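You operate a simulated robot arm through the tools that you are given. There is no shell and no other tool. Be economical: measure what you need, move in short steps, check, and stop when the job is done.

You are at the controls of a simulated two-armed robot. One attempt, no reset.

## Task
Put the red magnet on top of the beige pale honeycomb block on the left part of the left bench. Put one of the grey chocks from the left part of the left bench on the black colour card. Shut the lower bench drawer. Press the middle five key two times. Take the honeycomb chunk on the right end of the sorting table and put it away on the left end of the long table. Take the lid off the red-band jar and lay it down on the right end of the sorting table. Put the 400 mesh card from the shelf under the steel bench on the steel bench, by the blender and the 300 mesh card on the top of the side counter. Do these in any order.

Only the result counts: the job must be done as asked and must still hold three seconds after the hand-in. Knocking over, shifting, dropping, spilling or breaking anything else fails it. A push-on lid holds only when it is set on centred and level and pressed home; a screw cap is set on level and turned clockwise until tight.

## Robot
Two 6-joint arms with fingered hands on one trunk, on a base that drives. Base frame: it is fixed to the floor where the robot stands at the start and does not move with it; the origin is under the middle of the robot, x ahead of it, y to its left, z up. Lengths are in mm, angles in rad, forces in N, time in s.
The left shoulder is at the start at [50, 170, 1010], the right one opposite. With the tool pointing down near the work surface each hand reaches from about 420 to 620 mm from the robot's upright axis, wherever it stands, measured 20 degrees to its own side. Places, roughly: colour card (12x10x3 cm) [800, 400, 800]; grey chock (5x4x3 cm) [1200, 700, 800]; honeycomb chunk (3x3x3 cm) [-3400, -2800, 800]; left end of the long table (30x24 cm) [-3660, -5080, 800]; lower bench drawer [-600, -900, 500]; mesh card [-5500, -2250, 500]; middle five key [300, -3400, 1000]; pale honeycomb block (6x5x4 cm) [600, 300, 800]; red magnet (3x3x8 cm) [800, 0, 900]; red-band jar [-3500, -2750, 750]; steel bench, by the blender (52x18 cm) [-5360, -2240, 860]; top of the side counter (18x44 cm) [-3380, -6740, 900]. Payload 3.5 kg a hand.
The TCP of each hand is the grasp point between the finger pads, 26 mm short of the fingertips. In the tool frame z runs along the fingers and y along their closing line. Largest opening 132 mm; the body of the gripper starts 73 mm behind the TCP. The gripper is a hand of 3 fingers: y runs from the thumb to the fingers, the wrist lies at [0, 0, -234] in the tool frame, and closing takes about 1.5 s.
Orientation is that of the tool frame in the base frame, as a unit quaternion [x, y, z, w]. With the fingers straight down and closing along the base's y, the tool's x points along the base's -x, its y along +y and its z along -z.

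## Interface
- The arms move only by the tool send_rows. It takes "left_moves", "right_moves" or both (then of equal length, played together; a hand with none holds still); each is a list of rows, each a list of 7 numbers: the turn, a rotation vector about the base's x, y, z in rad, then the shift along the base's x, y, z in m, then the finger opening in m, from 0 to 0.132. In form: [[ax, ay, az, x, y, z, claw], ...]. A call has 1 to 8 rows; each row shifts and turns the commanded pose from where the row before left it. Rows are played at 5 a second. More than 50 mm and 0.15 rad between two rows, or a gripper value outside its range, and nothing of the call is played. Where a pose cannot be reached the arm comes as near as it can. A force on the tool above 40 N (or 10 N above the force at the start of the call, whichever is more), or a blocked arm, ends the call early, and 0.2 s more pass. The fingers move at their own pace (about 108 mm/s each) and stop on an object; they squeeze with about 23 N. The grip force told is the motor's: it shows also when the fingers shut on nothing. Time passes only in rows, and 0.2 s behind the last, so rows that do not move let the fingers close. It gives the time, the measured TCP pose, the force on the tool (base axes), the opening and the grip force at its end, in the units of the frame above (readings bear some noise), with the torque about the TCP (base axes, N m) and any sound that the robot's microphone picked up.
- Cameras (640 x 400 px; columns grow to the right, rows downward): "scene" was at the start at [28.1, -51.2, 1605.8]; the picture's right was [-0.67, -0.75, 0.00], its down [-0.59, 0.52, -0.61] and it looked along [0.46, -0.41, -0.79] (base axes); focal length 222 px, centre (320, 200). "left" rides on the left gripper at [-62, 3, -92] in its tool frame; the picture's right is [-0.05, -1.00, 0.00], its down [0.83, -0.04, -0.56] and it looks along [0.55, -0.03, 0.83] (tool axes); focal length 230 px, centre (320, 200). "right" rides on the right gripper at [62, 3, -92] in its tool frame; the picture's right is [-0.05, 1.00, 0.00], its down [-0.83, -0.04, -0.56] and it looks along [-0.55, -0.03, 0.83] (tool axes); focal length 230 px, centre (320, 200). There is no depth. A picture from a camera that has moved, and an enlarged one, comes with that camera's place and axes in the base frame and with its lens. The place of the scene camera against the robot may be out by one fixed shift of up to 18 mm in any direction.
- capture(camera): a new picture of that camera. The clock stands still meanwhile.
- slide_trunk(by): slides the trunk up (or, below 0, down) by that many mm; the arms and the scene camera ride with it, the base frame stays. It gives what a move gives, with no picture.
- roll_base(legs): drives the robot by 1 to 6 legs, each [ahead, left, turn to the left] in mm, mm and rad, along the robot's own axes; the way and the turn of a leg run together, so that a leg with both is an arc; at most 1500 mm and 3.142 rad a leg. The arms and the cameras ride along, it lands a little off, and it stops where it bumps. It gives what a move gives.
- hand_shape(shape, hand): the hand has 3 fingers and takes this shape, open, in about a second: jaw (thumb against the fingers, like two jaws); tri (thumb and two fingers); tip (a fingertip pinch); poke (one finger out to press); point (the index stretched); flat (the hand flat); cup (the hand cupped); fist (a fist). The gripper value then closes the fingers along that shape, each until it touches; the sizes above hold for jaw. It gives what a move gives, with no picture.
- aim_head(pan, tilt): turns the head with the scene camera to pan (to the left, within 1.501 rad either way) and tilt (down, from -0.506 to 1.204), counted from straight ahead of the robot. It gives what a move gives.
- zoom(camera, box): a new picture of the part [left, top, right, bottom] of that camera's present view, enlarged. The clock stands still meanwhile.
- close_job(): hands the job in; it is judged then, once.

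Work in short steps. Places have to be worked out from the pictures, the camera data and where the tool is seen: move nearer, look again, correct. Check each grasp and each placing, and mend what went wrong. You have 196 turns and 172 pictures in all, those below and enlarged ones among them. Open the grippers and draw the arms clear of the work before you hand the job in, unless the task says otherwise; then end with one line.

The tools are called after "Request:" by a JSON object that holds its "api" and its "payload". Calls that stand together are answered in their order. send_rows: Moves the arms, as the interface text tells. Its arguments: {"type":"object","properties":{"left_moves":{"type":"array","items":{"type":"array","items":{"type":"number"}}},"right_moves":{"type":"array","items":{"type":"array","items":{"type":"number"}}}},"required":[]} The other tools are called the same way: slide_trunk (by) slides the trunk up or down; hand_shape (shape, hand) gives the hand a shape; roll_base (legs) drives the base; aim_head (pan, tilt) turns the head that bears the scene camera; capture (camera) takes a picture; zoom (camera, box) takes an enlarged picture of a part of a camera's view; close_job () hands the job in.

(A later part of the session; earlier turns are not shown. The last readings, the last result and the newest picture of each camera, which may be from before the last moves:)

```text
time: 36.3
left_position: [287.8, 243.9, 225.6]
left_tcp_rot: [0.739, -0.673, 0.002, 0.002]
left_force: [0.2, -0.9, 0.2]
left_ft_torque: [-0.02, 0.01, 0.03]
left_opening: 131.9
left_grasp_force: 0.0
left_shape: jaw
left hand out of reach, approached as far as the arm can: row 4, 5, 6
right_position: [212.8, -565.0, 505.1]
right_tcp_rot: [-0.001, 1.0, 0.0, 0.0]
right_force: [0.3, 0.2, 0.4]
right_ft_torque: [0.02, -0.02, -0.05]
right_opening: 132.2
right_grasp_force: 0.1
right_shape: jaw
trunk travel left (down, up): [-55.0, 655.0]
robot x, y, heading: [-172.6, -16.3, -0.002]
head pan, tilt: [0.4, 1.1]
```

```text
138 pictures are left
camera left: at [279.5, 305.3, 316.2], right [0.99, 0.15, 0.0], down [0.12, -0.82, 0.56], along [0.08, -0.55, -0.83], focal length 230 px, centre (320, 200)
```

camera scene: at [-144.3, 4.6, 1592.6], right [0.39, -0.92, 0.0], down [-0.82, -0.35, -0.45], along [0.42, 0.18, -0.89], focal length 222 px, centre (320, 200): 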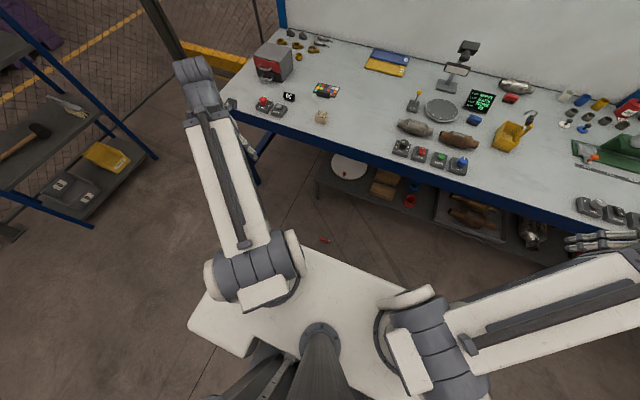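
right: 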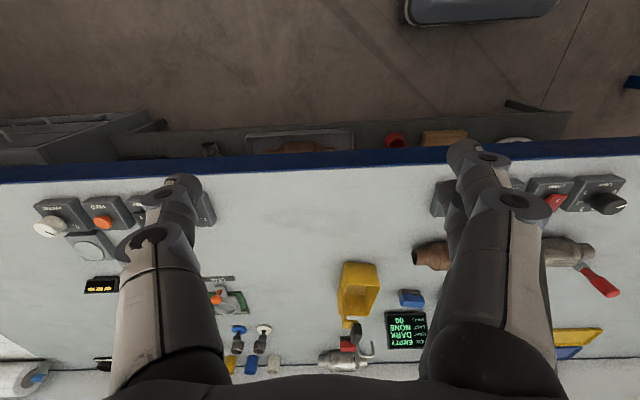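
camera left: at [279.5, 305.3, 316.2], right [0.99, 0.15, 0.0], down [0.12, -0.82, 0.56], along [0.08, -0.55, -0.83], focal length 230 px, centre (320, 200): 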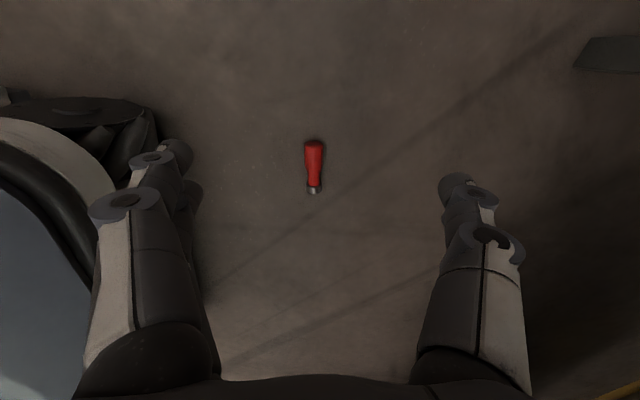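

The hand aligns with the magnet (at ≈[290,164]) but sits 80 mm too far left, at a joint limit there. I lower the trunk fully and shift the base right by 80 mm.

Request:
{"api": "slide_trunk", "payload": {"by": -55}}

Request:
{"api": "roll_base", "payload": {"legs": [[0, -82, 0]]}}

Request:
{"api": "send_rows", "payload": {"left_moves": [[0, 0, 0, 0, 0, -0.03, 0.132], [0, 0, 0, 0, 0, -0.03, 0.132], [0, 0, 0, 0, 0, 0, 0.132]]}}

Request:
{"api": "capture", "payload": {"camera": "left"}}

```text
time: 37.2
left_position: [288.5, 243.1, 170.6]
left_tcp_rot: [0.74, -0.673, 0.002, 0.001]
left_force: [-0.2, 0.1, 0.3]
left_ft_torque: [-0.02, 0.01, -0.01]
left_opening: 131.7
left_grasp_force: 0.1
left_shape: jaw
right_position: [213.3, -565.4, 450.3]
right_tcp_rot: [-0.001, 1.0, 0.0, 0.0]
right_force: [0.0, -0.4, -0.8]
right_ft_torque: [-0.06, -0.02, 0.02]
right_opening: 131.8
right_grasp_force: 0.1
right_shape: jaw
trunk travel left (down, up): [0.0, 710.0]
robot x, y, heading: [-171.7, -23.8, -0.001]
head pan, tilt: [0.4, 1.1]
```

```text
time: 38.3
left_position: [288.2, 161.2, 170.6]
left_tcp_rot: [0.739, -0.674, 0.003, 0.001]
left_force: [-0.7, -0.4, -0.5]
left_ft_torque: [0.0, 0.01, -0.05]
left_opening: 131.9
left_grasp_force: 0.0
left_shape: jaw
right_position: [210.0, -649.5, 451.2]
right_tcp_rot: [0.001, 1.0, 0.001, 0.0]
right_force: [-0.6, 0.2, -1.0]
right_ft_torque: [-0.01, 0.03, 0.0]
right_opening: 132.0
right_grasp_force: 0.0
right_shape: jaw
trunk travel left (down, up): [0.0, 710.0]
robot x, y, heading: [-175.6, -101.8, 0.0]
head pan, tilt: [0.4, 1.1]
```

```text
time: 39.1
left_position: [289.6, 161.7, 111.7]
left_tcp_rot: [0.739, -0.673, 0.003, 0.001]
left_force: [-0.2, -0.1, -0.7]
left_ft_torque: [0.02, -0.04, 0.0]
left_opening: 131.8
left_grasp_force: 0.1
left_shape: jaw
right_position: [210.0, -649.1, 450.5]
right_tcp_rot: [0.001, 1.0, 0.001, 0.0]
right_force: [-0.3, 1.2, -0.2]
right_ft_torque: [-0.01, 0.03, -0.01]
right_opening: 131.6
right_grasp_force: 0.1
right_shape: jaw
trunk travel left (down, up): [0.0, 710.0]
robot x, y, heading: [-173.0, -103.4, -0.001]
head pan, tilt: [0.4, 1.1]
```

```text
137 pictures are left
camera left: at [280.9, 223.0, 202.7], right [0.99, 0.14, 0.0], down [0.12, -0.82, 0.56], along [0.08, -0.55, -0.83], focal length 230 px, centre (320, 200)
```

left: 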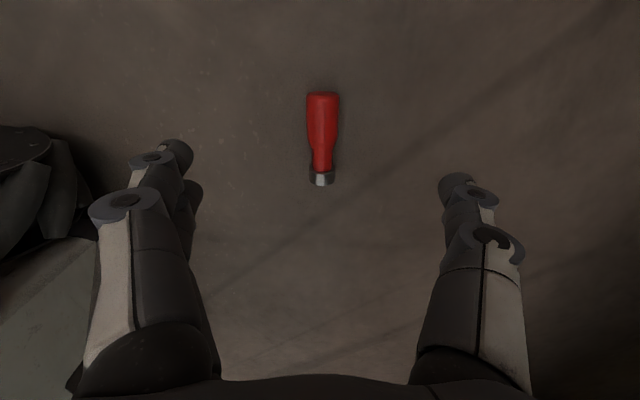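

The view is aligned: wide red part at about [289,172], lying height 14. I descend to z≈35 and close.

Request:
{"api": "send_rows", "payload": {"left_moves": [[0, 0, 0, 0, 0.005, -0.03, 0.132], [0, 0, 0, 0, 0.004, -0.03, 0.132], [0, 0, 0, 0, 0, -0.016, 0.132], [0, 0, 0, 0, 0, 0, 0.0], [0, 0, 0, 0, 0, 0, 0.0], [0, 0, 0, 0, 0, 0, 0.0], [0, 0, 0, 0, 0, 0, 0.0], [0, 0, 0, 0, 0, 0, 0.0]]}}

Request:
{"api": "send_rows", "payload": {"left_moves": [[0, 0, 0, 0, 0, 0, 0.0], [0, 0, 0, 0, 0, 0, 0.0]]}}

Request:
{"api": "capture", "payload": {"camera": "left"}}

```text
time: 40.9
left_position: [288.6, 168.6, 33.6]
left_tcp_rot: [0.739, -0.674, 0.003, 0.001]
left_force: [0.6, -0.7, 1.0]
left_ft_torque: [0.04, -0.01, 0.05]
left_opening: 20.0
left_grasp_force: 22.6
left_shape: jaw
right_position: [211.4, -648.8, 451.2]
right_tcp_rot: [0.001, 1.0, 0.0, 0.0]
right_force: [0.3, 0.2, 0.4]
right_ft_torque: [0.02, 0.01, -0.03]
right_opening: 132.3
right_grasp_force: 0.0
right_shape: jaw
trunk travel left (down, up): [0.0, 710.0]
robot x, y, heading: [-171.7, -103.7, 0.001]
head pan, tilt: [0.4, 1.1]
```

```text
time: 41.5
left_position: [289.7, 169.8, 32.8]
left_tcp_rot: [0.739, -0.674, 0.002, 0.002]
left_force: [-0.8, 0.2, -0.2]
left_ft_torque: [-0.01, -0.04, 0.02]
left_opening: 20.0
left_grasp_force: 22.8
left_shape: jaw
right_position: [211.2, -648.0, 451.4]
right_tcp_rot: [0.001, 1.0, 0.0, 0.0]
right_force: [0.2, 0.2, -0.3]
right_ft_torque: [0.02, -0.02, 0.01]
right_opening: 131.9
right_grasp_force: 0.1
right_shape: jaw
trunk travel left (down, up): [0.0, 710.0]
robot x, y, heading: [-174.1, -101.6, -0.003]
head pan, tilt: [0.4, 1.1]
```

```text
136 pictures are left
camera left: at [281.4, 231.4, 124.5], right [0.99, 0.14, 0.0], down [0.12, -0.82, 0.56], along [0.08, -0.55, -0.83], focal length 230 px, centre (320, 200)
```

left: 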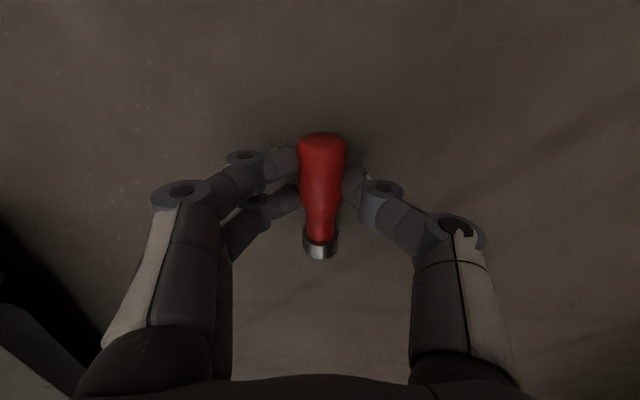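

Good three-finger grip. I lift, raise the trunk, and turn the hand back to the standard yaw.

Request:
{"api": "send_rows", "payload": {"left_moves": [[0, 0, 0, 0, 0, 0.03, 0.0], [0, 0, 0, 0, 0, 0.04, 0.0], [0, 0, 0, 0, 0, 0.04, 0.0], [0, 0, 0, 0, 0, 0.04, 0.0]]}}

Request:
{"api": "slide_trunk", "payload": {"by": 400}}

Request:
{"api": "slide_trunk", "payload": {"by": 225}}

Request:
{"api": "send_rows", "payload": {"left_moves": [[0, 0, -0.14, 0, 0.04, 0.04, 0.0], [0, 0, -0.14, 0, 0.04, 0.04, 0.0], [0, 0, -0.14, 0, 0.04, 0.04, 0.0], [0, 0, -0.14, 0, 0.03, 0.04, 0.0], [0, 0, -0.14, 0, 0, 0.02, 0.0], [0, 0, -0.14, 0, 0, 0, 0.0], [0, 0, -0.14, 0, 0, 0, 0.0], [0, 0, -0.14, 0, 0, 0, 0.0]]}}

Request:
{"api": "send_rows", "payload": {"left_moves": [[0, 0, -0.14, 0, 0, 0, 0.0], [0, 0, -0.14, 0, 0, 0, 0.0], [0, 0, -0.14, 0, 0, 0, 0.0], [0, 0, -0.12, 0, 0, 0, 0.0], [0, -0.14, 0, 0, 0, 0, 0.0], [0, -0.14, 0, 0, 0, 0, 0.0], [0, -0.14, 0, 0, 0, 0, 0.0], [0, -0.14, 0, 0, 0, 0, 0.0]]}}

Request:
{"api": "capture", "payload": {"camera": "left"}}

```text
time: 42.5
left_position: [287.0, 168.9, 183.4]
left_tcp_rot: [0.739, -0.674, 0.003, 0.001]
left_force: [0.5, -1.2, -1.1]
left_ft_torque: [0.02, 0.0, -0.01]
left_opening: 19.9
left_grasp_force: 23.1
left_shape: jaw
right_position: [211.6, -647.9, 451.8]
right_tcp_rot: [0.0, 1.0, 0.0, 0.0]
right_force: [0.1, 0.0, -0.4]
right_ft_torque: [0.02, -0.03, 0.0]
right_opening: 132.0
right_grasp_force: 0.0
right_shape: jaw
trunk travel left (down, up): [0.0, 710.0]
robot x, y, heading: [-174.3, -101.0, -0.0]
head pan, tilt: [0.4, 1.1]
```

```text
time: 46.3
left_position: [287.5, 168.9, 582.6]
left_tcp_rot: [0.739, -0.674, 0.003, 0.001]
left_force: [0.2, 0.0, -0.3]
left_ft_torque: [-0.01, -0.03, 0.0]
left_opening: 20.2
left_grasp_force: 22.9
left_shape: jaw
right_position: [212.5, -649.1, 852.4]
right_tcp_rot: [0.001, 1.0, 0.0, 0.0]
right_force: [0.0, 0.2, -0.5]
right_ft_torque: [0.02, 0.0, 0.0]
right_opening: 132.1
right_grasp_force: 0.0
right_shape: jaw
trunk travel left (down, up): [-400.0, 310.0]
robot x, y, heading: [-176.2, -98.8, -0.002]
head pan, tilt: [0.4, 1.1]
```

```text
time: 48.7
left_position: [287.8, 168.7, 808.8]
left_tcp_rot: [0.739, -0.673, 0.003, 0.001]
left_force: [0.0, -0.4, -0.8]
left_ft_torque: [0.01, 0.02, -0.03]
left_opening: 20.0
left_grasp_force: 22.8
left_shape: jaw
right_position: [212.2, -648.1, 1076.1]
right_tcp_rot: [0.001, 1.0, 0.0, -0.001]
right_force: [0.4, -0.1, 0.0]
right_ft_torque: [-0.01, -0.01, 0.02]
right_opening: 132.2
right_grasp_force: 0.0
right_shape: jaw
trunk travel left (down, up): [-625.0, 85.0]
robot x, y, heading: [-171.4, -100.8, -0.002]
head pan, tilt: [0.4, 1.1]
```

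```text
refused: row 1 steps farther than a row can; nothing moved
```

```text
time: 50.5
left_position: [371.2, 194.1, 779.3]
left_tcp_rot: [-0.511, 0.814, -0.15, 0.233]
left_force: [0.4, -0.1, -1.4]
left_ft_torque: [0.02, -0.01, 0.02]
left_opening: 19.9
left_grasp_force: 23.2
left_shape: jaw
left hand out of reach, approached as far as the arm can: row 5, 6, 7, 8
right_position: [212.2, -647.4, 1075.7]
right_tcp_rot: [0.0, 1.0, 0.0, 0.0]
right_force: [-0.7, 1.0, -0.4]
right_ft_torque: [0.01, 0.0, 0.0]
right_opening: 132.1
right_grasp_force: 0.0
right_shape: jaw
trunk travel left (down, up): [-625.0, 85.0]
robot x, y, heading: [-173.2, -104.5, -0.005]
head pan, tilt: [0.4, 1.1]
```

```text
135 pictures are left
camera left: at [342.7, 251.5, 869.2], right [0.78, -0.39, 0.49], down [-0.57, -0.76, 0.3], along [0.26, -0.52, -0.82], focal length 230 px, centre (320, 200)
```

left: 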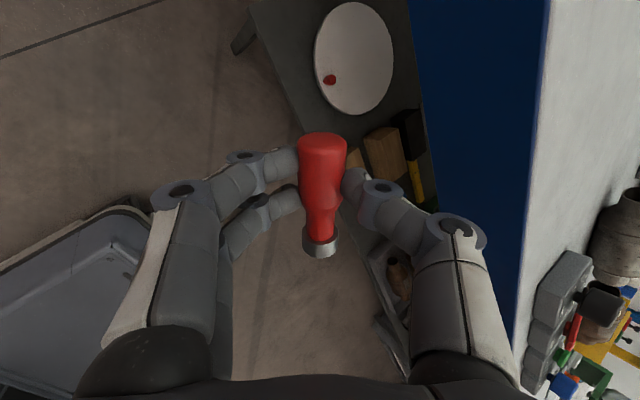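

Only the second turn ran, partly out of reach. I raise the hand and continue the yaw back.

Request:
{"api": "send_rows", "payload": {"left_moves": [[0, 0, 0, 0, 0, 0.045, 0.0], [0, 0, 0, 0, 0.0, 0.045, 0.0], [0, 0, 0, 0, 0.0, 0.045, 0.0], [0, 0, 0, 0, 0.0, 0.045, 0.0], [0, 0, 0, 0.02, 0.03, 0.02, 0.0], [0, 0, 0, 0.02, 0.03, 0, 0.0], [0, 0, 0, 0, 0, 0, 0]]}}

```text
time: 52.1
left_position: [439.5, 262.8, 973.2]
left_tcp_rot: [-0.511, 0.814, -0.15, 0.232]
left_force: [0.4, 0.0, -0.3]
left_ft_torque: [0.02, -0.01, -0.04]
left_opening: 19.7
left_grasp_force: 23.3
left_shape: jaw
left hand out of reach, approached as far as the arm can: row 1, 2, 3
right_position: [211.6, -649.0, 1075.9]
right_tcp_rot: [0.001, 1.0, 0.0, 0.0]
right_force: [0.2, 0.2, 1.0]
right_ft_torque: [0.0, 0.02, 0.02]
right_opening: 131.8
right_grasp_force: 0.1
right_shape: jaw
trunk travel left (down, up): [-625.0, 85.0]
robot x, y, heading: [-176.5, -101.1, 0.0]
head pan, tilt: [0.4, 1.1]
```

Now the hand is clear; I turn the tool along the remaining rotation to horizontal-forward so the magnet's foot points down.

Request:
{"api": "send_rows", "payload": {"left_moves": [[0.0932, -0.0821, -0.0509, 0.005, 0, 0.005, 0.0], [0.0932, -0.0821, -0.0509, 0.005, 0, 0.005, 0.0], [0.0932, -0.0821, -0.0509, 0.005, 0, 0.005, 0.0], [0.0932, -0.0821, -0.0509, 0.005, 0, 0.005, 0.0], [0.0932, -0.0821, -0.0509, 0, 0, 0, 0.0], [0.0932, -0.0821, -0.0509, 0, 0, 0, 0.0], [0.0932, -0.0821, -0.0509, 0, 0, 0, 0.0], [0.0932, -0.0821, -0.0509, 0, 0, 0, 0.0]]}}

Request:
{"api": "send_rows", "payload": {"left_moves": [[0.0932, -0.0821, -0.0509, 0, 0, 0, 0.0], [0.0932, -0.0821, -0.0509, 0, 0, 0, 0.0], [0.0932, -0.0821, -0.0509, 0, 0, 0, 0.0], [0, 0, 0, 0, 0, 0, 0]]}}

Request:
{"api": "capture", "payload": {"camera": "left"}}

Request:
{"api": "capture", "payload": {"camera": "scene"}}

```text
time: 53.9
left_position: [475.9, 268.8, 990.3]
left_tcp_rot: [-0.152, 0.779, -0.044, 0.606]
left_force: [0.0, -0.3, -1.0]
left_ft_torque: [0.05, -0.01, -0.01]
left_opening: 19.7
left_grasp_force: 23.5
left_shape: jaw
left hand out of reach, approached as far as the arm can: row 6, 7
right_position: [212.4, -647.3, 1076.6]
right_tcp_rot: [0.0, 1.0, -0.001, 0.0]
right_force: [-0.1, 0.4, 0.9]
right_ft_torque: [-0.05, 0.01, 0.0]
right_opening: 131.9
right_grasp_force: 0.0
right_shape: jaw
trunk travel left (down, up): [-625.0, 85.0]
robot x, y, heading: [-172.7, -99.3, -0.002]
head pan, tilt: [0.4, 1.1]
```

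```text
time: 54.9
left_position: [475.6, 270.6, 992.1]
left_tcp_rot: [-0.001, 0.707, 0.002, 0.707]
left_force: [-0.8, 1.0, -0.2]
left_ft_torque: [0.04, 0.02, -0.03]
left_opening: 19.6
left_grasp_force: 22.8
left_shape: jaw
right_position: [212.1, -648.7, 1077.2]
right_tcp_rot: [0.0, 1.0, 0.0, 0.0]
right_force: [0.4, -0.4, -0.3]
right_ft_torque: [0.0, 0.02, 0.01]
right_opening: 131.6
right_grasp_force: 0.0
right_shape: jaw
trunk travel left (down, up): [-625.0, 85.0]
robot x, y, heading: [-174.6, -100.1, -0.005]
head pan, tilt: [0.4, 1.1]
```

```text
134 pictures are left
camera left: at [384.1, 274.0, 1052.7], right [0.0, -1.0, 0.05], down [-0.55, -0.04, -0.83], along [0.83, -0.03, -0.55], focal length 230 px, centre (320, 200)
```

left: 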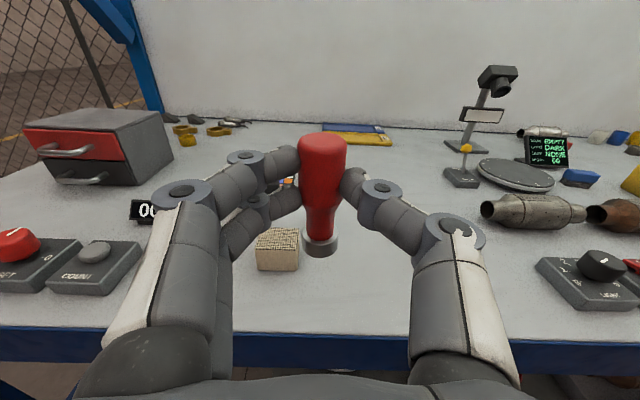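

```text
133 pictures are left
camera scene: at [-144.2, -78.2, 1592.6], right [0.39, -0.92, 0.0], down [-0.82, -0.34, -0.45], along [0.42, 0.18, -0.89], focal length 222 px, centre (320, 200)
```

scene: 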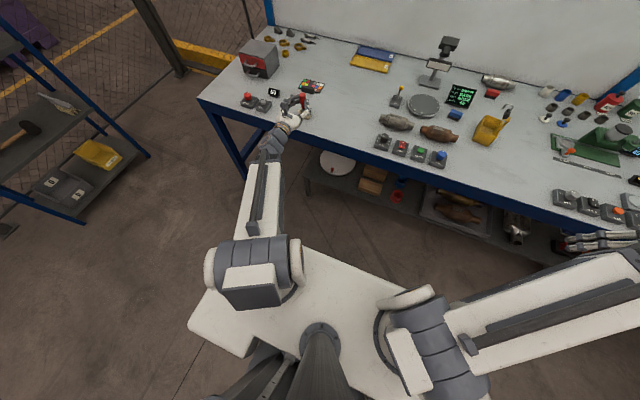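

The magnet hangs upright; foot at ≈[497,268,938], block at ≈[602,317]. I drive the base by the difference.

Request:
{"api": "roll_base", "payload": {"legs": [[105, 49, 0]]}}

Request:
{"api": "send_rows", "payload": {"left_moves": [[0, 0, 0, 0, 0, -0.03, 0.0], [0, 0, 0, 0, 0, -0.03, 0.0], [0, 0, 0, 0, 0, 0, 0]]}}

Request:
{"api": "capture", "payload": {"camera": "left"}}

Request:
{"api": "zoom", "payload": {"camera": "scene", "box": [250, 60, 410, 160]}}

```text
time: 56.1
left_position: [581.3, 323.0, 991.4]
left_tcp_rot: [-0.001, 0.707, 0.002, 0.707]
left_force: [0.5, -0.1, -0.4]
left_ft_torque: [0.02, 0.0, -0.01]
left_opening: 19.5
left_grasp_force: 23.5
left_shape: jaw
right_position: [318.6, -597.0, 1077.2]
right_tcp_rot: [0.0, 1.0, 0.0, -0.001]
right_force: [0.0, 1.4, 0.9]
right_ft_torque: [0.0, -0.01, 0.01]
right_opening: 131.8
right_grasp_force: 0.0
right_shape: jaw
trunk travel left (down, up): [-625.0, 85.0]
robot x, y, heading: [-68.7, -49.3, 0.001]
head pan, tilt: [0.4, 1.1]
```

```text
time: 56.9
left_position: [579.9, 322.3, 932.2]
left_tcp_rot: [-0.002, 0.707, 0.001, 0.707]
left_force: [-0.7, 0.6, 0.0]
left_ft_torque: [0.02, 0.02, 0.02]
left_opening: 19.6
left_grasp_force: 22.4
left_shape: jaw
right_position: [318.6, -595.5, 1077.0]
right_tcp_rot: [-0.001, 1.0, 0.0, 0.0]
right_force: [-0.9, -0.2, 0.7]
right_ft_torque: [0.0, -0.02, 0.0]
right_opening: 131.8
right_grasp_force: 0.1
right_shape: jaw
trunk travel left (down, up): [-625.0, 85.0]
robot x, y, heading: [-72.7, -51.8, -0.0]
head pan, tilt: [0.4, 1.1]
```

```text
132 pictures are left
camera left: at [487.1, 325.3, 992.2], right [0.0, -1.0, 0.05], down [-0.55, -0.04, -0.83], along [0.83, -0.03, -0.55], focal length 230 px, centre (320, 200)
```

left: 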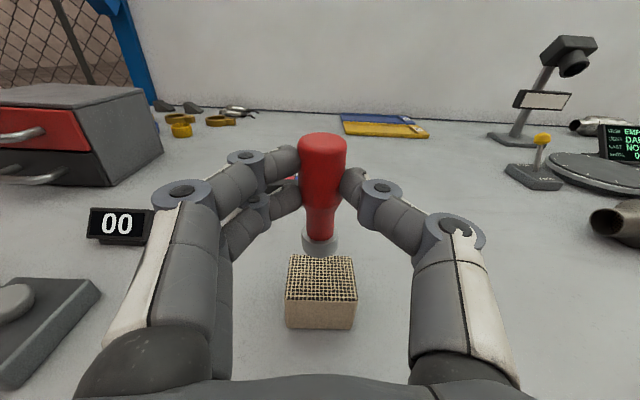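

```text
4.00 times, centred on (330, 110) of scene
camera zoom: at [-39.2, -28.0, 1592.6], right [0.39, -0.92, 0.0], down [-0.82, -0.35, -0.45], along [0.42, 0.18, -0.89], focal length 887 px, centre (280, 560)
```

zoom: 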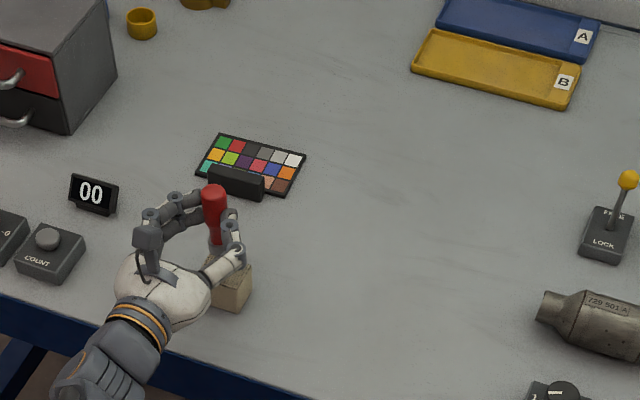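

Aligned within 5 mm. I descend gently till the foot touches the block.

Request:
{"api": "send_rows", "payload": {"left_moves": [[0, 0, 0, 0.004, -0.002, -0.015, 0.0], [0, 0, 0, 0, 0, -0.01, 0.0], [0, 0, 0, 0, 0, -0.004, 0], [0, 0, 0, 0, 0, -0.002, 0]]}}

Request:
{"api": "capture", "payload": {"camera": "left"}}

Request:
{"api": "zoom", "payload": {"camera": "scene", "box": [280, 95, 344, 135]}}

```text
time: 57.9
left_position: [583.4, 321.7, 902.0]
left_tcp_rot: [-0.001, 0.706, 0.002, 0.708]
left_force: [0.8, -0.6, 3.6]
left_ft_torque: [0.0, -0.05, -0.02]
left_opening: 19.4
left_grasp_force: 22.8
left_shape: jaw
right_position: [317.9, -597.4, 1075.7]
right_tcp_rot: [-0.001, 1.0, 0.0, 0.0]
right_force: [-0.3, -0.7, 0.4]
right_ft_torque: [-0.01, 0.03, -0.02]
right_opening: 132.1
right_grasp_force: 0.0
right_shape: jaw
trunk travel left (down, up): [-625.0, 85.0]
robot x, y, heading: [-70.0, -50.8, -0.002]
head pan, tilt: [0.4, 1.1]
```

```text
130 pictures are left
camera left: at [491.8, 324.1, 962.4], right [0.0, -1.0, 0.05], down [-0.55, -0.04, -0.83], along [0.83, -0.03, -0.55], focal length 230 px, centre (320, 200)
```

left: 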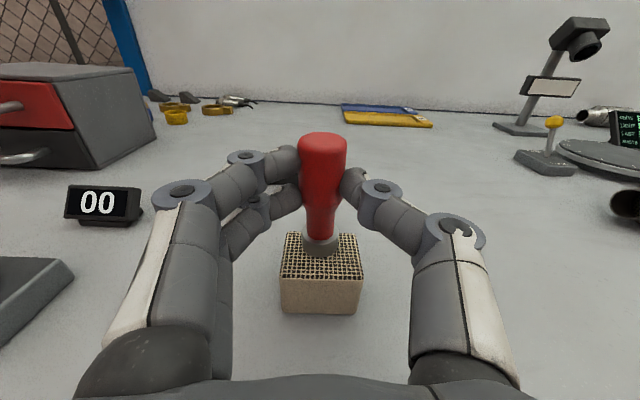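

```text
10.00 times, centred on (312, 115) of scene
camera zoom: at [-39.4, -28.2, 1592.7], right [0.39, -0.92, 0.0], down [-0.82, -0.35, -0.45], along [0.42, 0.18, -0.89], focal length 2218 px, centre (400, 1050)
```

zoom: 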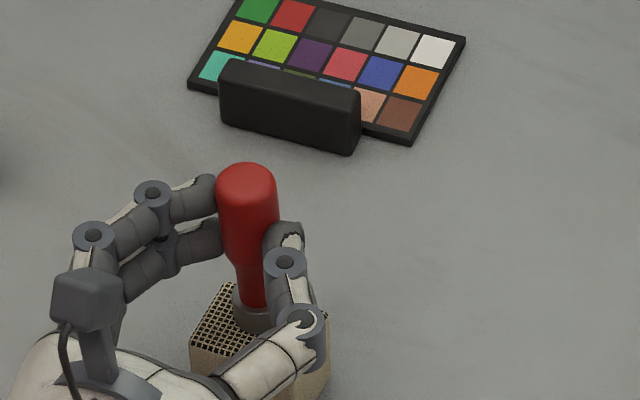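

The foot rests on the block (3.6 N). I open and draw the hand straight back.

Request:
{"api": "send_rows", "payload": {"left_moves": [[0, 0, 0, 0, 0, 0, 0.03], [0, 0, 0, 0, 0, 0, 0.06], [0, 0, 0, 0, 0, 0, 0.132], [0, 0, 0, 0, 0, 0, 0.132], [0, 0, 0, -0.03, 0, 0, 0.132], [0, 0, 0, -0.04, 0, 0, 0.132], [0, 0, 0, -0.04, 0, 0, 0.132], [0, 0, 0, -0.0, 0, 0.04, 0.132]]}}

Request:
{"api": "capture", "payload": {"camera": "left"}}

```text
time: 59.7
left_position: [498.6, 341.7, 918.5]
left_tcp_rot: [-0.001, 0.707, 0.001, 0.707]
left_force: [-0.2, 0.2, 0.4]
left_ft_torque: [-0.03, 0.02, -0.02]
left_opening: 132.0
left_grasp_force: 0.1
left_shape: jaw
left hand out of reach, approached as far as the arm can: row 7, 8
right_position: [318.8, -597.1, 1077.2]
right_tcp_rot: [-0.001, 1.0, 0.001, 0.0]
right_force: [0.1, 1.3, 0.7]
right_ft_torque: [0.02, -0.01, 0.0]
right_opening: 131.9
right_grasp_force: 0.0
right_shape: jaw
trunk travel left (down, up): [-625.0, 85.0]
robot x, y, heading: [-68.4, -47.5, -0.003]
head pan, tilt: [0.4, 1.1]
```

```text
128 pictures are left
camera left: at [406.9, 345.4, 978.7], right [0.0, -1.0, 0.05], down [-0.55, -0.04, -0.83], along [0.83, -0.03, -0.55], focal length 230 px, centre (320, 200)
```

left: 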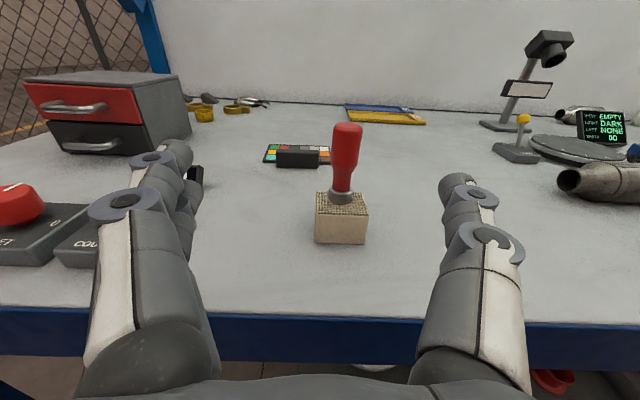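

The magnet stands on the block. I back off from the bench and turn the left hand back down before driving round to the bench's left end for the chock.

Request:
{"api": "roll_base", "payload": {"legs": [[-250, 0, 0]]}}

Request:
{"api": "send_rows", "payload": {"left_moves": [[0, 0.14, 0, 0, 0, 0.02, 0.132], [0, 0.14, 0, 0, 0, 0.02, 0.132], [0, 0.14, 0, 0, -0.02, 0.02, 0.132], [0, 0.14, 0, 0, -0.02, 0.02, 0.132], [0, 0.14, 0, 0, -0.02, 0.02, 0.132], [0, 0.14, 0, 0, -0.02, 0.02, 0.132], [0, 0.14, 0, 0, -0.02, 0, 0.132], [0, 0.14, 0, 0, -0.02, 0, 0.132]]}}

Request:
{"api": "send_rows", "payload": {"left_moves": [[0, 0.14, 0, 0, 0, 0, 0.132], [0, 0.14, 0, 0, 0, 0, 0.132], [0, 0.17, 0, 0, 0, 0, 0.132]]}}

Request:
{"api": "aim_head", "payload": {"pan": 1.2, "tilt": 0.5}}

Request:
{"api": "capture", "payload": {"camera": "scene"}}

```text
time: 61.6
left_position: [243.5, 342.5, 919.1]
left_tcp_rot: [-0.002, 0.707, 0.002, 0.708]
left_force: [-0.1, 0.3, 1.1]
left_ft_torque: [-0.03, 0.01, 0.01]
left_opening: 131.8
left_grasp_force: 0.1
left_shape: jaw
right_position: [66.7, -596.2, 1075.2]
right_tcp_rot: [-0.002, 1.0, -0.001, 0.0]
right_force: [-0.2, -0.7, -0.2]
right_ft_torque: [0.02, 0.02, 0.03]
right_opening: 131.9
right_grasp_force: 0.1
right_shape: jaw
trunk travel left (down, up): [-625.0, 85.0]
robot x, y, heading: [-320.6, -52.7, 0.004]
head pan, tilt: [0.4, 1.1]
```

```text
time: 63.4
left_position: [286.2, 254.6, 1022.7]
left_tcp_rot: [-0.001, 0.975, 0.003, 0.223]
left_force: [-1.1, 0.2, 0.2]
left_ft_torque: [-0.03, 0.0, -0.02]
left_opening: 132.2
left_grasp_force: 0.0
left_shape: jaw
left hand out of reach, approached as far as the arm can: row 1, 2, 3, 4
right_position: [67.2, -595.8, 1077.0]
right_tcp_rot: [-0.002, 1.0, -0.001, 0.0]
right_force: [-0.3, -0.8, -0.2]
right_ft_torque: [-0.03, -0.01, 0.02]
right_opening: 131.9
right_grasp_force: 0.1
right_shape: jaw
trunk travel left (down, up): [-625.0, 85.0]
robot x, y, heading: [-324.2, -49.2, 0.004]
head pan, tilt: [0.4, 1.1]
```

```text
refused: row 3 steps farther than a row can; nothing moved
```

```text
time: 64.5
left_position: [285.8, 254.7, 1021.8]
left_tcp_rot: [0.0, 0.974, 0.002, 0.225]
left_force: [0.5, 0.0, 0.4]
left_ft_torque: [-0.01, 0.01, -0.02]
left_opening: 131.8
left_grasp_force: 0.0
left_shape: jaw
right_position: [67.9, -595.7, 1076.6]
right_tcp_rot: [-0.002, 1.0, 0.0, -0.001]
right_force: [-0.5, 0.6, -0.4]
right_ft_torque: [0.01, 0.04, 0.04]
right_opening: 131.9
right_grasp_force: 0.1
right_shape: jaw
trunk travel left (down, up): [-625.0, 85.0]
robot x, y, heading: [-324.5, -49.2, 0.007]
head pan, tilt: [1.201, 0.499]
```

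```text
127 pictures are left
camera scene: at [-318.2, 31.7, 1640.2], right [0.93, -0.36, 0.0], down [-0.17, -0.45, -0.88], along [0.31, 0.82, -0.48], focal length 222 px, centre (320, 200)
```

scene: 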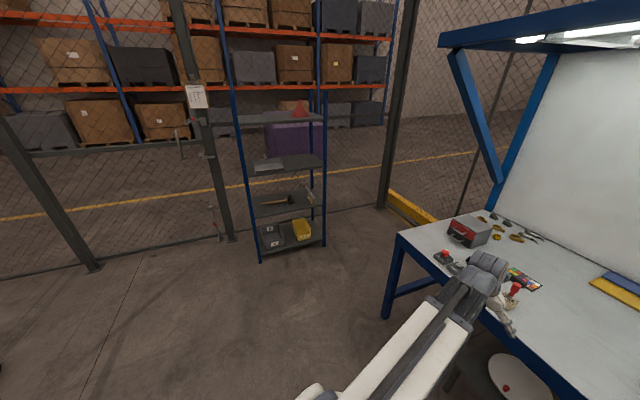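

The bench has a post and brace at its back-left corner. I raise the trunk, finish straightening the hand, and drive round to the left end facing it.

Request:
{"api": "send_rows", "payload": {"left_moves": [[0, 0.14, 0, -0.03, 0, 0.02, 0.132], [0, 0.14, 0, -0.03, 0, 0.02, 0.132], [0, 0.14, 0, -0.03, 0, 0, 0.132], [0, 0.04, 0, -0.03, 0, 0, 0.132]]}}

Request:
{"api": "slide_trunk", "payload": {"by": 80}}

Request:
{"api": "roll_base", "payload": {"legs": [[0, 1400, 0], [0, 0, -1.57], [0, 900, 0]]}}

Request:
{"api": "aim_head", "payload": {"pan": 0.5, "tilt": 0.6}}

Request:
{"api": "capture", "payload": {"camera": "scene"}}

```text
time: 65.5
left_position: [163.2, 255.0, 1061.8]
left_tcp_rot: [0.0, 1.0, 0.003, -0.005]
left_force: [-0.1, 0.3, 0.0]
left_ft_torque: [0.0, -0.01, 0.01]
left_opening: 131.8
left_grasp_force: 0.0
left_shape: jaw
right_position: [67.3, -596.2, 1075.9]
right_tcp_rot: [-0.001, 1.0, 0.0, 0.0]
right_force: [0.4, 0.5, 1.3]
right_ft_torque: [0.01, 0.0, 0.0]
right_opening: 132.3
right_grasp_force: 0.0
right_shape: jaw
trunk travel left (down, up): [-625.0, 85.0]
robot x, y, heading: [-323.8, -53.5, 0.01]
head pan, tilt: [1.201, 0.499]
```

```text
time: 66.7
left_position: [164.6, 256.9, 1141.5]
left_tcp_rot: [0.001, 1.0, 0.003, -0.004]
left_force: [-0.5, -0.1, -0.5]
left_ft_torque: [-0.01, 0.0, 0.0]
left_opening: 132.2
left_grasp_force: 0.0
left_shape: jaw
right_position: [67.7, -596.3, 1156.5]
right_tcp_rot: [-0.002, 1.0, 0.0, 0.001]
right_force: [-0.6, -0.2, -0.2]
right_ft_torque: [0.0, -0.01, -0.05]
right_opening: 132.0
right_grasp_force: 0.1
right_shape: jaw
trunk travel left (down, up): [-705.0, 5.0]
robot x, y, heading: [-325.9, -49.9, 0.006]
head pan, tilt: [1.201, 0.499]
```

```text
time: 81.8
left_position: [844.9, 853.2, 1140.8]
left_tcp_rot: [0.713, 0.702, 0.006, 0.0]
left_force: [0.4, -0.2, -1.1]
left_ft_torque: [0.05, 0.01, 0.01]
left_opening: 131.9
left_grasp_force: 0.2
left_shape: jaw
right_position: [-7.2, 960.0, 1152.9]
right_tcp_rot: [0.71, 0.704, 0.001, 0.001]
right_force: [0.0, 0.3, 0.0]
right_ft_torque: [0.0, -0.03, 0.02]
right_opening: 131.8
right_grasp_force: 0.1
right_shape: jaw
trunk travel left (down, up): [-705.0, 5.0]
robot x, y, heading: [551.0, 1341.7, -1.578]
head pan, tilt: [1.201, 0.499]
```

```text
time: 82.8
left_position: [843.6, 853.6, 1142.1]
left_tcp_rot: [0.713, 0.701, 0.006, 0.0]
left_force: [0.1, 0.5, -0.4]
left_ft_torque: [-0.01, 0.01, 0.0]
left_opening: 131.8
left_grasp_force: 0.1
left_shape: jaw
right_position: [-5.5, 961.0, 1154.2]
right_tcp_rot: [0.71, 0.704, 0.001, 0.001]
right_force: [0.6, 0.7, -0.6]
right_ft_torque: [0.02, 0.01, 0.01]
right_opening: 131.5
right_grasp_force: 0.0
right_shape: jaw
trunk travel left (down, up): [-705.0, 5.0]
robot x, y, heading: [547.3, 1343.8, -1.581]
head pan, tilt: [0.499, 0.6]
```

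```text
126 pictures are left
camera scene: at [596.3, 1304.2, 1711.2], right [-0.88, -0.47, 0.0], down [-0.26, 0.5, -0.83], along [0.39, -0.73, -0.56], focal length 222 px, centre (320, 200)
```

scene: 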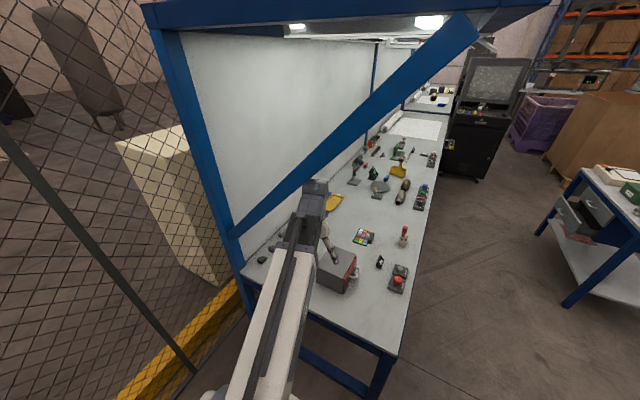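

The brace is at z≈1080 near x 1214, rising forward. I shift the base 150 mm further and swing the left hand aside to see the chocks.

Request:
{"api": "roll_base", "payload": {"legs": [[40, 150, 0]]}}

Request:
{"api": "send_rows", "payload": {"left_moves": [[0, 0, 0, -0.04, 0.02, 0, 0.132], [0, 0, 0, -0.04, 0.02, 0, 0.132], [0, 0, 0, -0.04, 0, 0, 0.132], [0, 0, 0, -0.04, 0, 0, 0.132], [0, 0, 0, -0.04, 0, 0, 0.132], [0, 0, 0, -0.04, 0, 0, 0.132]]}}

Request:
{"api": "aim_head", "payload": {"pan": 0.7, "tilt": 0.8}}

Request:
{"api": "capture", "payload": {"camera": "scene"}}

```text
time: 83.6
left_position: [847.5, 853.4, 1139.6]
left_tcp_rot: [0.716, 0.698, 0.007, -0.002]
left_force: [-0.3, 0.0, 0.5]
left_ft_torque: [-0.02, 0.02, -0.03]
left_opening: 131.9
left_grasp_force: 0.1
left_shape: jaw
right_position: [2.1, 960.6, 1157.1]
right_tcp_rot: [0.71, 0.704, 0.001, 0.0]
right_force: [-0.1, 0.8, 0.8]
right_ft_torque: [0.0, -0.01, 0.0]
right_opening: 131.9
right_grasp_force: 0.2
right_shape: jaw
trunk travel left (down, up): [-705.0, 5.0]
robot x, y, heading: [550.3, 1343.5, -1.58]
head pan, tilt: [0.499, 0.6]
stopped in leg 1: the robot was blocked; the commanded pose is now the measured one
```

```text
time: 85.0
left_position: [613.5, 892.7, 1137.4]
left_tcp_rot: [0.715, 0.699, 0.005, -0.004]
left_force: [-0.6, -0.8, 0.2]
left_ft_torque: [0.01, -0.01, 0.02]
left_opening: 131.9
left_grasp_force: 0.0
left_shape: jaw
right_position: [4.8, 958.6, 1155.2]
right_tcp_rot: [0.71, 0.704, 0.0, 0.0]
right_force: [0.2, 0.7, 0.1]
right_ft_torque: [-0.03, 0.03, -0.01]
right_opening: 132.0
right_grasp_force: 0.0
right_shape: jaw
trunk travel left (down, up): [-705.0, 5.0]
robot x, y, heading: [553.8, 1342.4, -1.58]
head pan, tilt: [0.499, 0.6]
```

```text
time: 85.7
left_position: [615.5, 892.2, 1137.9]
left_tcp_rot: [0.716, 0.698, 0.006, -0.002]
left_force: [0.7, 0.4, 0.3]
left_ft_torque: [0.01, 0.01, 0.01]
left_opening: 131.7
left_grasp_force: 0.1
left_shape: jaw
right_position: [4.7, 959.7, 1156.5]
right_tcp_rot: [0.71, 0.704, 0.001, -0.001]
right_force: [0.0, 0.3, 0.7]
right_ft_torque: [0.0, -0.01, -0.01]
right_opening: 132.0
right_grasp_force: 0.0
right_shape: jaw
trunk travel left (down, up): [-705.0, 5.0]
robot x, y, heading: [556.3, 1341.7, -1.582]
head pan, tilt: [0.7, 0.799]
```

```text
125 pictures are left
camera scene: at [618.1, 1317.9, 1694.4], right [-0.77, -0.64, 0.0], down [-0.46, 0.55, -0.7], along [0.44, -0.54, -0.72], focal length 222 px, centre (320, 200)
```

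scene: 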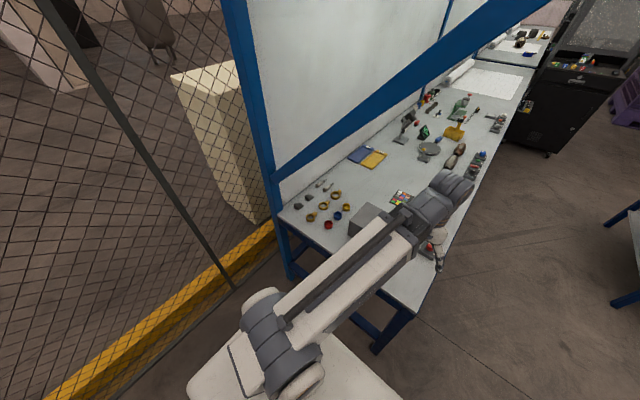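

Blocked—likely the arm near the brace. I zoom in on the chocks from here.

Request:
{"api": "zoom", "payload": {"camera": "scene", "box": [270, 165, 366, 225]}}

Request:
{"api": "slide_trunk", "payload": {"by": -150}}

```text
6.67 times, centred on (318, 195) of scene
camera zoom: at [618.1, 1317.9, 1694.4], right [-0.77, -0.64, 0.0], down [-0.46, 0.55, -0.7], along [0.44, -0.54, -0.72], focal length 1479 px, centre (333, 233)
```

zoom: 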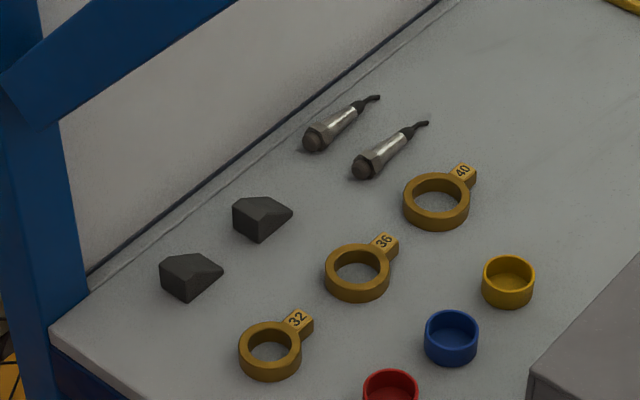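

```text
time: 87.5
left_position: [614.3, 893.6, 988.9]
left_tcp_rot: [0.715, 0.699, 0.006, -0.003]
left_force: [-0.3, 0.4, 0.5]
left_ft_torque: [-0.02, -0.01, 0.02]
left_opening: 131.7
left_grasp_force: 0.1
left_shape: jaw
right_position: [5.2, 959.8, 1006.3]
right_tcp_rot: [0.71, 0.704, 0.001, 0.0]
right_force: [-0.3, 0.0, 0.1]
right_ft_torque: [-0.03, -0.02, 0.01]
right_opening: 131.9
right_grasp_force: 0.1
right_shape: jaw
trunk travel left (down, up): [-555.0, 155.0]
robot x, y, heading: [555.1, 1342.6, -1.578]
head pan, tilt: [0.7, 0.799]
```

Combining views, chocks lie at about [1207,785] and [1206,699]. I retry shifting the base left with the arm lower.

Request:
{"api": "roll_base", "payload": {"legs": [[0, 150, 0]]}}

Request:
{"api": "aim_head", "payload": {"pan": 0.3, "tilt": 1.1}}

Request:
{"api": "capture", "payload": {"camera": "scene"}}

```text
time: 88.8
left_position: [766.2, 892.9, 987.4]
left_tcp_rot: [0.716, 0.698, 0.006, -0.003]
left_force: [-0.3, -0.8, 0.3]
left_ft_torque: [0.0, -0.02, -0.01]
left_opening: 131.8
left_grasp_force: 0.1
left_shape: jaw
right_position: [157.9, 957.6, 1006.7]
right_tcp_rot: [0.71, 0.704, -0.001, 0.001]
right_force: [-0.2, 0.1, -0.5]
right_ft_torque: [0.02, -0.01, 0.01]
right_opening: 131.8
right_grasp_force: 0.0
right_shape: jaw
trunk travel left (down, up): [-555.0, 155.0]
robot x, y, heading: [704.6, 1340.1, -1.578]
head pan, tilt: [0.7, 0.799]
```

```text
time: 89.7
left_position: [765.2, 891.6, 987.9]
left_tcp_rot: [0.716, 0.698, 0.005, -0.003]
left_force: [-0.4, 0.8, 0.4]
left_ft_torque: [0.01, 0.01, 0.04]
left_opening: 131.9
left_grasp_force: 0.0
left_shape: jaw
right_position: [157.7, 958.6, 1006.3]
right_tcp_rot: [0.711, 0.703, -0.001, 0.001]
right_force: [-1.1, -0.2, 0.0]
right_ft_torque: [-0.03, -0.01, 0.05]
right_opening: 131.9
right_grasp_force: 0.2
right_shape: jaw
trunk travel left (down, up): [-555.0, 155.0]
robot x, y, heading: [705.2, 1339.7, -1.583]
head pan, tilt: [0.3, 1.1]
```

```text
123 pictures are left
camera scene: at [737.5, 1318.0, 1522.6], right [-0.96, -0.29, 0.0], down [-0.25, 0.85, -0.45], along [0.13, -0.44, -0.89], focal length 222 px, centre (320, 200)
```

scene: 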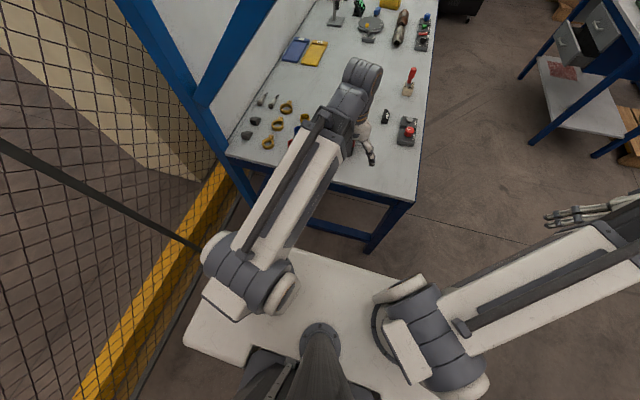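

Base is at [705,1340]. I tilt the hand 45° forward and yaw it 37° toward the wall, moving it along the bench edge toward the chocks for a look.

Request:
{"api": "send_rows", "payload": {"left_moves": [[-0.131, 0, 0, 0.03, 0, 0, 0.132], [-0.131, 0, 0, 0.03, 0, 0, 0.132], [-0.131, 0, 0, 0.03, 0, 0, 0.132], [-0.131, 0, 0, 0.03, 0, 0, 0.132], [-0.131, 0, 0, 0.03, 0, 0, 0.132], [-0.131, 0, 0, 0.03, 0, 0, 0.132], [0, 0, 0.1286, 0.03, -0.01, 0, 0.132], [0, 0, 0.1286, 0.03, -0.01, 0, 0.132]]}}

Request:
{"api": "send_rows", "payload": {"left_moves": [[0, 0, 0.1286, 0.03, -0.01, -0.01, 0.132], [0, 0, 0.1286, 0.03, -0.01, -0.01, 0.132], [0, 0, 0.1286, 0.03, -0.01, -0.01, 0.132], [0, 0, 0, 0, 0, 0, 0.132]]}}

Request:
{"api": "capture", "payload": {"camera": "left"}}

Request:
{"api": "capture", "payload": {"camera": "scene"}}

```text
time: 91.5
left_position: [1005.6, 711.5, 1053.5]
left_tcp_rot: [0.574, 0.727, -0.225, 0.303]
left_force: [-0.6, -0.1, 0.2]
left_ft_torque: [0.0, -0.02, -0.03]
left_opening: 131.5
left_grasp_force: 0.2
left_shape: jaw
left hand out of reach, approached as far as the arm can: row 1, 2, 3, 4, 5, 6
right_position: [156.3, 958.3, 1006.3]
right_tcp_rot: [0.711, 0.703, 0.0, -0.001]
right_force: [0.5, 0.2, -0.4]
right_ft_torque: [0.01, -0.01, -0.01]
right_opening: 132.0
right_grasp_force: 0.1
right_shape: jaw
trunk travel left (down, up): [-555.0, 155.0]
robot x, y, heading: [707.5, 1338.8, -1.583]
head pan, tilt: [0.3, 1.1]
```

```text
time: 92.5
left_position: [1094.7, 681.3, 1020.0]
left_tcp_rot: [0.424, 0.823, -0.162, 0.34]
left_force: [-0.2, 0.4, -1.0]
left_ft_torque: [0.02, -0.01, 0.0]
left_opening: 131.8
left_grasp_force: 0.2
left_shape: jaw
right_position: [157.6, 957.9, 1006.9]
right_tcp_rot: [0.711, 0.703, 0.0, -0.001]
right_force: [-0.6, 0.9, -0.1]
right_ft_torque: [-0.01, -0.02, -0.01]
right_opening: 131.8
right_grasp_force: 0.0
right_shape: jaw
trunk travel left (down, up): [-555.0, 155.0]
robot x, y, heading: [709.6, 1344.2, -1.58]
head pan, tilt: [0.3, 1.1]
```

```text
122 pictures are left
camera left: at [1083.5, 699.1, 1128.5], right [-0.79, -0.62, 0.02], down [-0.61, 0.77, -0.18], along [0.1, -0.15, -0.98], focal length 230 px, centre (320, 200)
```

left: 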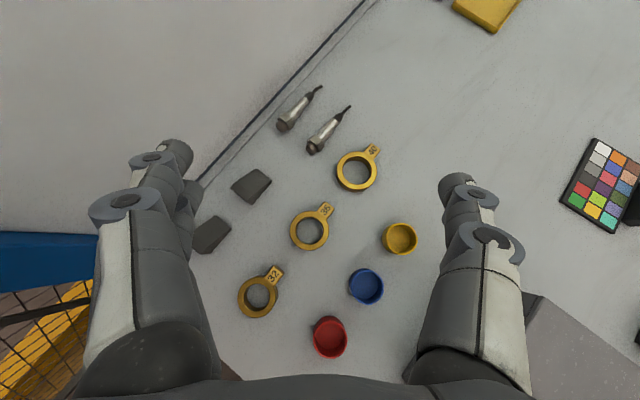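

```text
121 pictures are left
camera scene: at [737.5, 1317.9, 1522.6], right [-0.96, -0.28, 0.0], down [-0.25, 0.85, -0.45], along [0.13, -0.44, -0.89], focal length 222 px, centre (320, 200)
```

scene: 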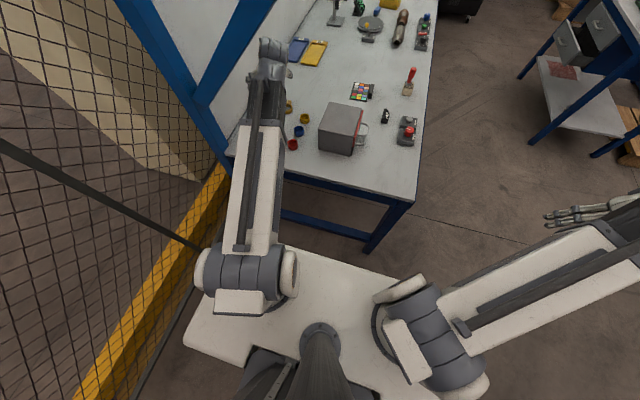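

Clear view: chock B at ≈[1200,695], A at ≈[1196,778]. I zoom in on chock B's orientation.

Request:
{"api": "zoom", "payload": {"camera": "left", "box": [180, 140, 308, 260]}}

```text
3.33 times, centred on (244, 200) of left
camera zoom: at [1083.5, 699.1, 1128.5], right [-0.79, -0.62, 0.02], down [-0.61, 0.77, -0.18], along [0.1, -0.15, -0.98], focal length 767 px, centre (573, 200)
```

zoom: 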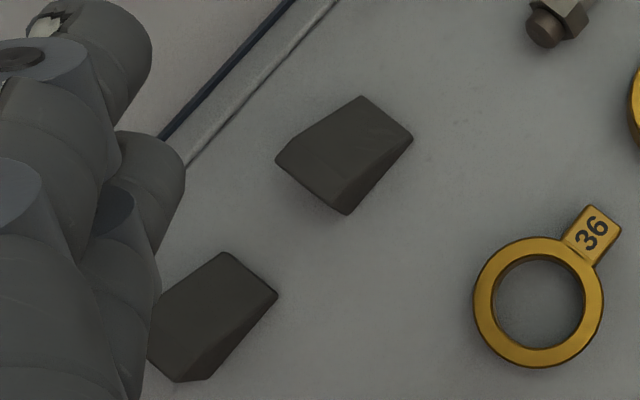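

Chock A has free space on both sides (axis along y). I lower the hand, turn it back to vertical with closing along x, and move over chock A.

Request:
{"api": "send_rows", "payload": {"left_moves": [[0, 0, 0, 0, 0, -0.04, 0.11], [0, 0, -0.1286, 0, 0.005, -0.04, 0.11], [0, 0, -0.1286, 0.005, 0.01, -0.02, 0.11], [0, 0, -0.1286, 0.01, 0.01, 0, 0.11], [0, 0, -0.1286, 0.01, 0.01, 0, 0.11], [0, 0, -0.1286, 0.01, 0.01, 0, 0.11], [0.131, 0, 0, 0.01, 0.01, 0, 0.11], [0.131, 0, 0, 0.01, 0.01, 0, 0.11]]}}

Request:
{"api": "send_rows", "payload": {"left_moves": [[0.131, 0, 0, 0.01, 0.01, 0, 0.11], [0.131, 0, 0, 0.01, 0.01, 0, 0.11], [0.131, 0, 0, 0.01, 0.01, 0, 0.11], [0, 0, 0, 0, 0, 0, 0.11]]}}

Request:
{"api": "capture", "payload": {"camera": "left"}}

Request:
{"api": "capture", "payload": {"camera": "scene"}}

```text
time: 94.5
left_position: [1105.8, 796.1, 882.6]
left_tcp_rot: [0.698, 0.681, -0.167, 0.146]
left_force: [0.5, 0.4, -0.8]
left_ft_torque: [0.0, 0.02, 0.0]
left_opening: 109.9
left_grasp_force: 0.1
left_shape: jaw
right_position: [150.4, 965.8, 1009.2]
right_tcp_rot: [0.711, 0.704, 0.0, 0.003]
right_force: [-0.2, 0.5, -0.2]
right_ft_torque: [-0.03, -0.02, 0.04]
right_opening: 131.8
right_grasp_force: 0.1
right_shape: jaw
trunk travel left (down, up): [-555.0, 155.0]
robot x, y, heading: [705.1, 1344.6, -1.581]
head pan, tilt: [0.3, 1.1]
stopped in row 8 (left hand): the arm was blocked; the commanded pose is now the measured one
```

```text
time: 95.7
left_position: [1105.1, 897.6, 865.7]
left_tcp_rot: [0.709, 0.704, -0.029, -0.006]
left_force: [0.3, 0.5, 0.4]
left_ft_torque: [0.02, 0.0, 0.03]
left_opening: 110.0
left_grasp_force: 0.0
left_shape: jaw
right_position: [153.8, 967.6, 1012.8]
right_tcp_rot: [0.71, 0.705, -0.001, 0.003]
right_force: [0.9, 0.0, -0.3]
right_ft_torque: [-0.03, -0.03, 0.0]
right_opening: 131.9
right_grasp_force: 0.0
right_shape: jaw
trunk travel left (down, up): [-555.0, 155.0]
robot x, y, heading: [705.3, 1340.4, -1.581]
head pan, tilt: [0.3, 1.1]
stopped in row 4 (left hand): the arm was blocked; the commanded pose is now the measured one
```

```text
119 pictures are left
camera left: at [1111.9, 839.5, 959.4], right [-1.0, -0.05, 0.05], down [-0.01, 0.85, 0.53], along [-0.07, 0.53, -0.85], focal length 230 px, centre (320, 200)
```

left: 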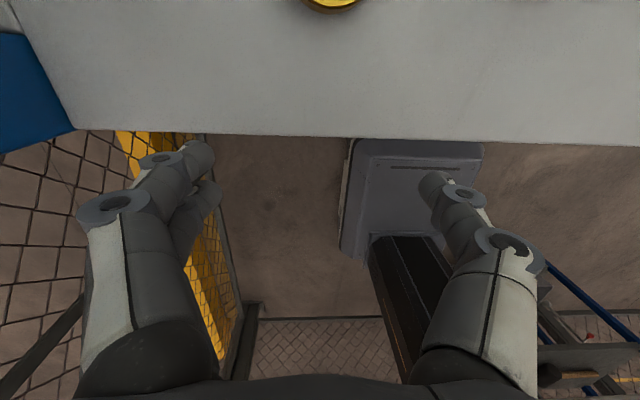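

```text
118 pictures are left
camera scene: at [731.2, 1332.8, 1526.7], right [-0.96, -0.29, 0.0], down [-0.26, 0.85, -0.46], along [0.13, -0.44, -0.89], focal length 222 px, centre (320, 200)
```

scene: 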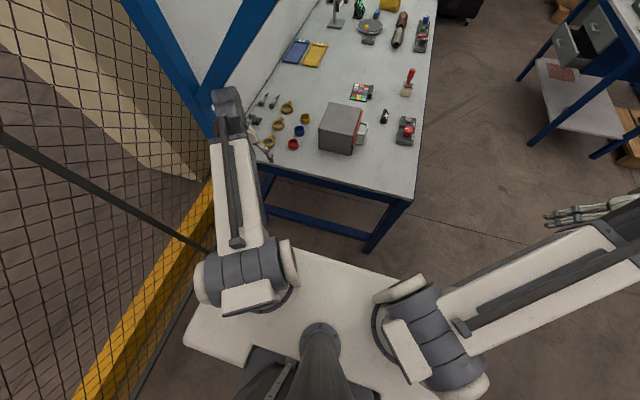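

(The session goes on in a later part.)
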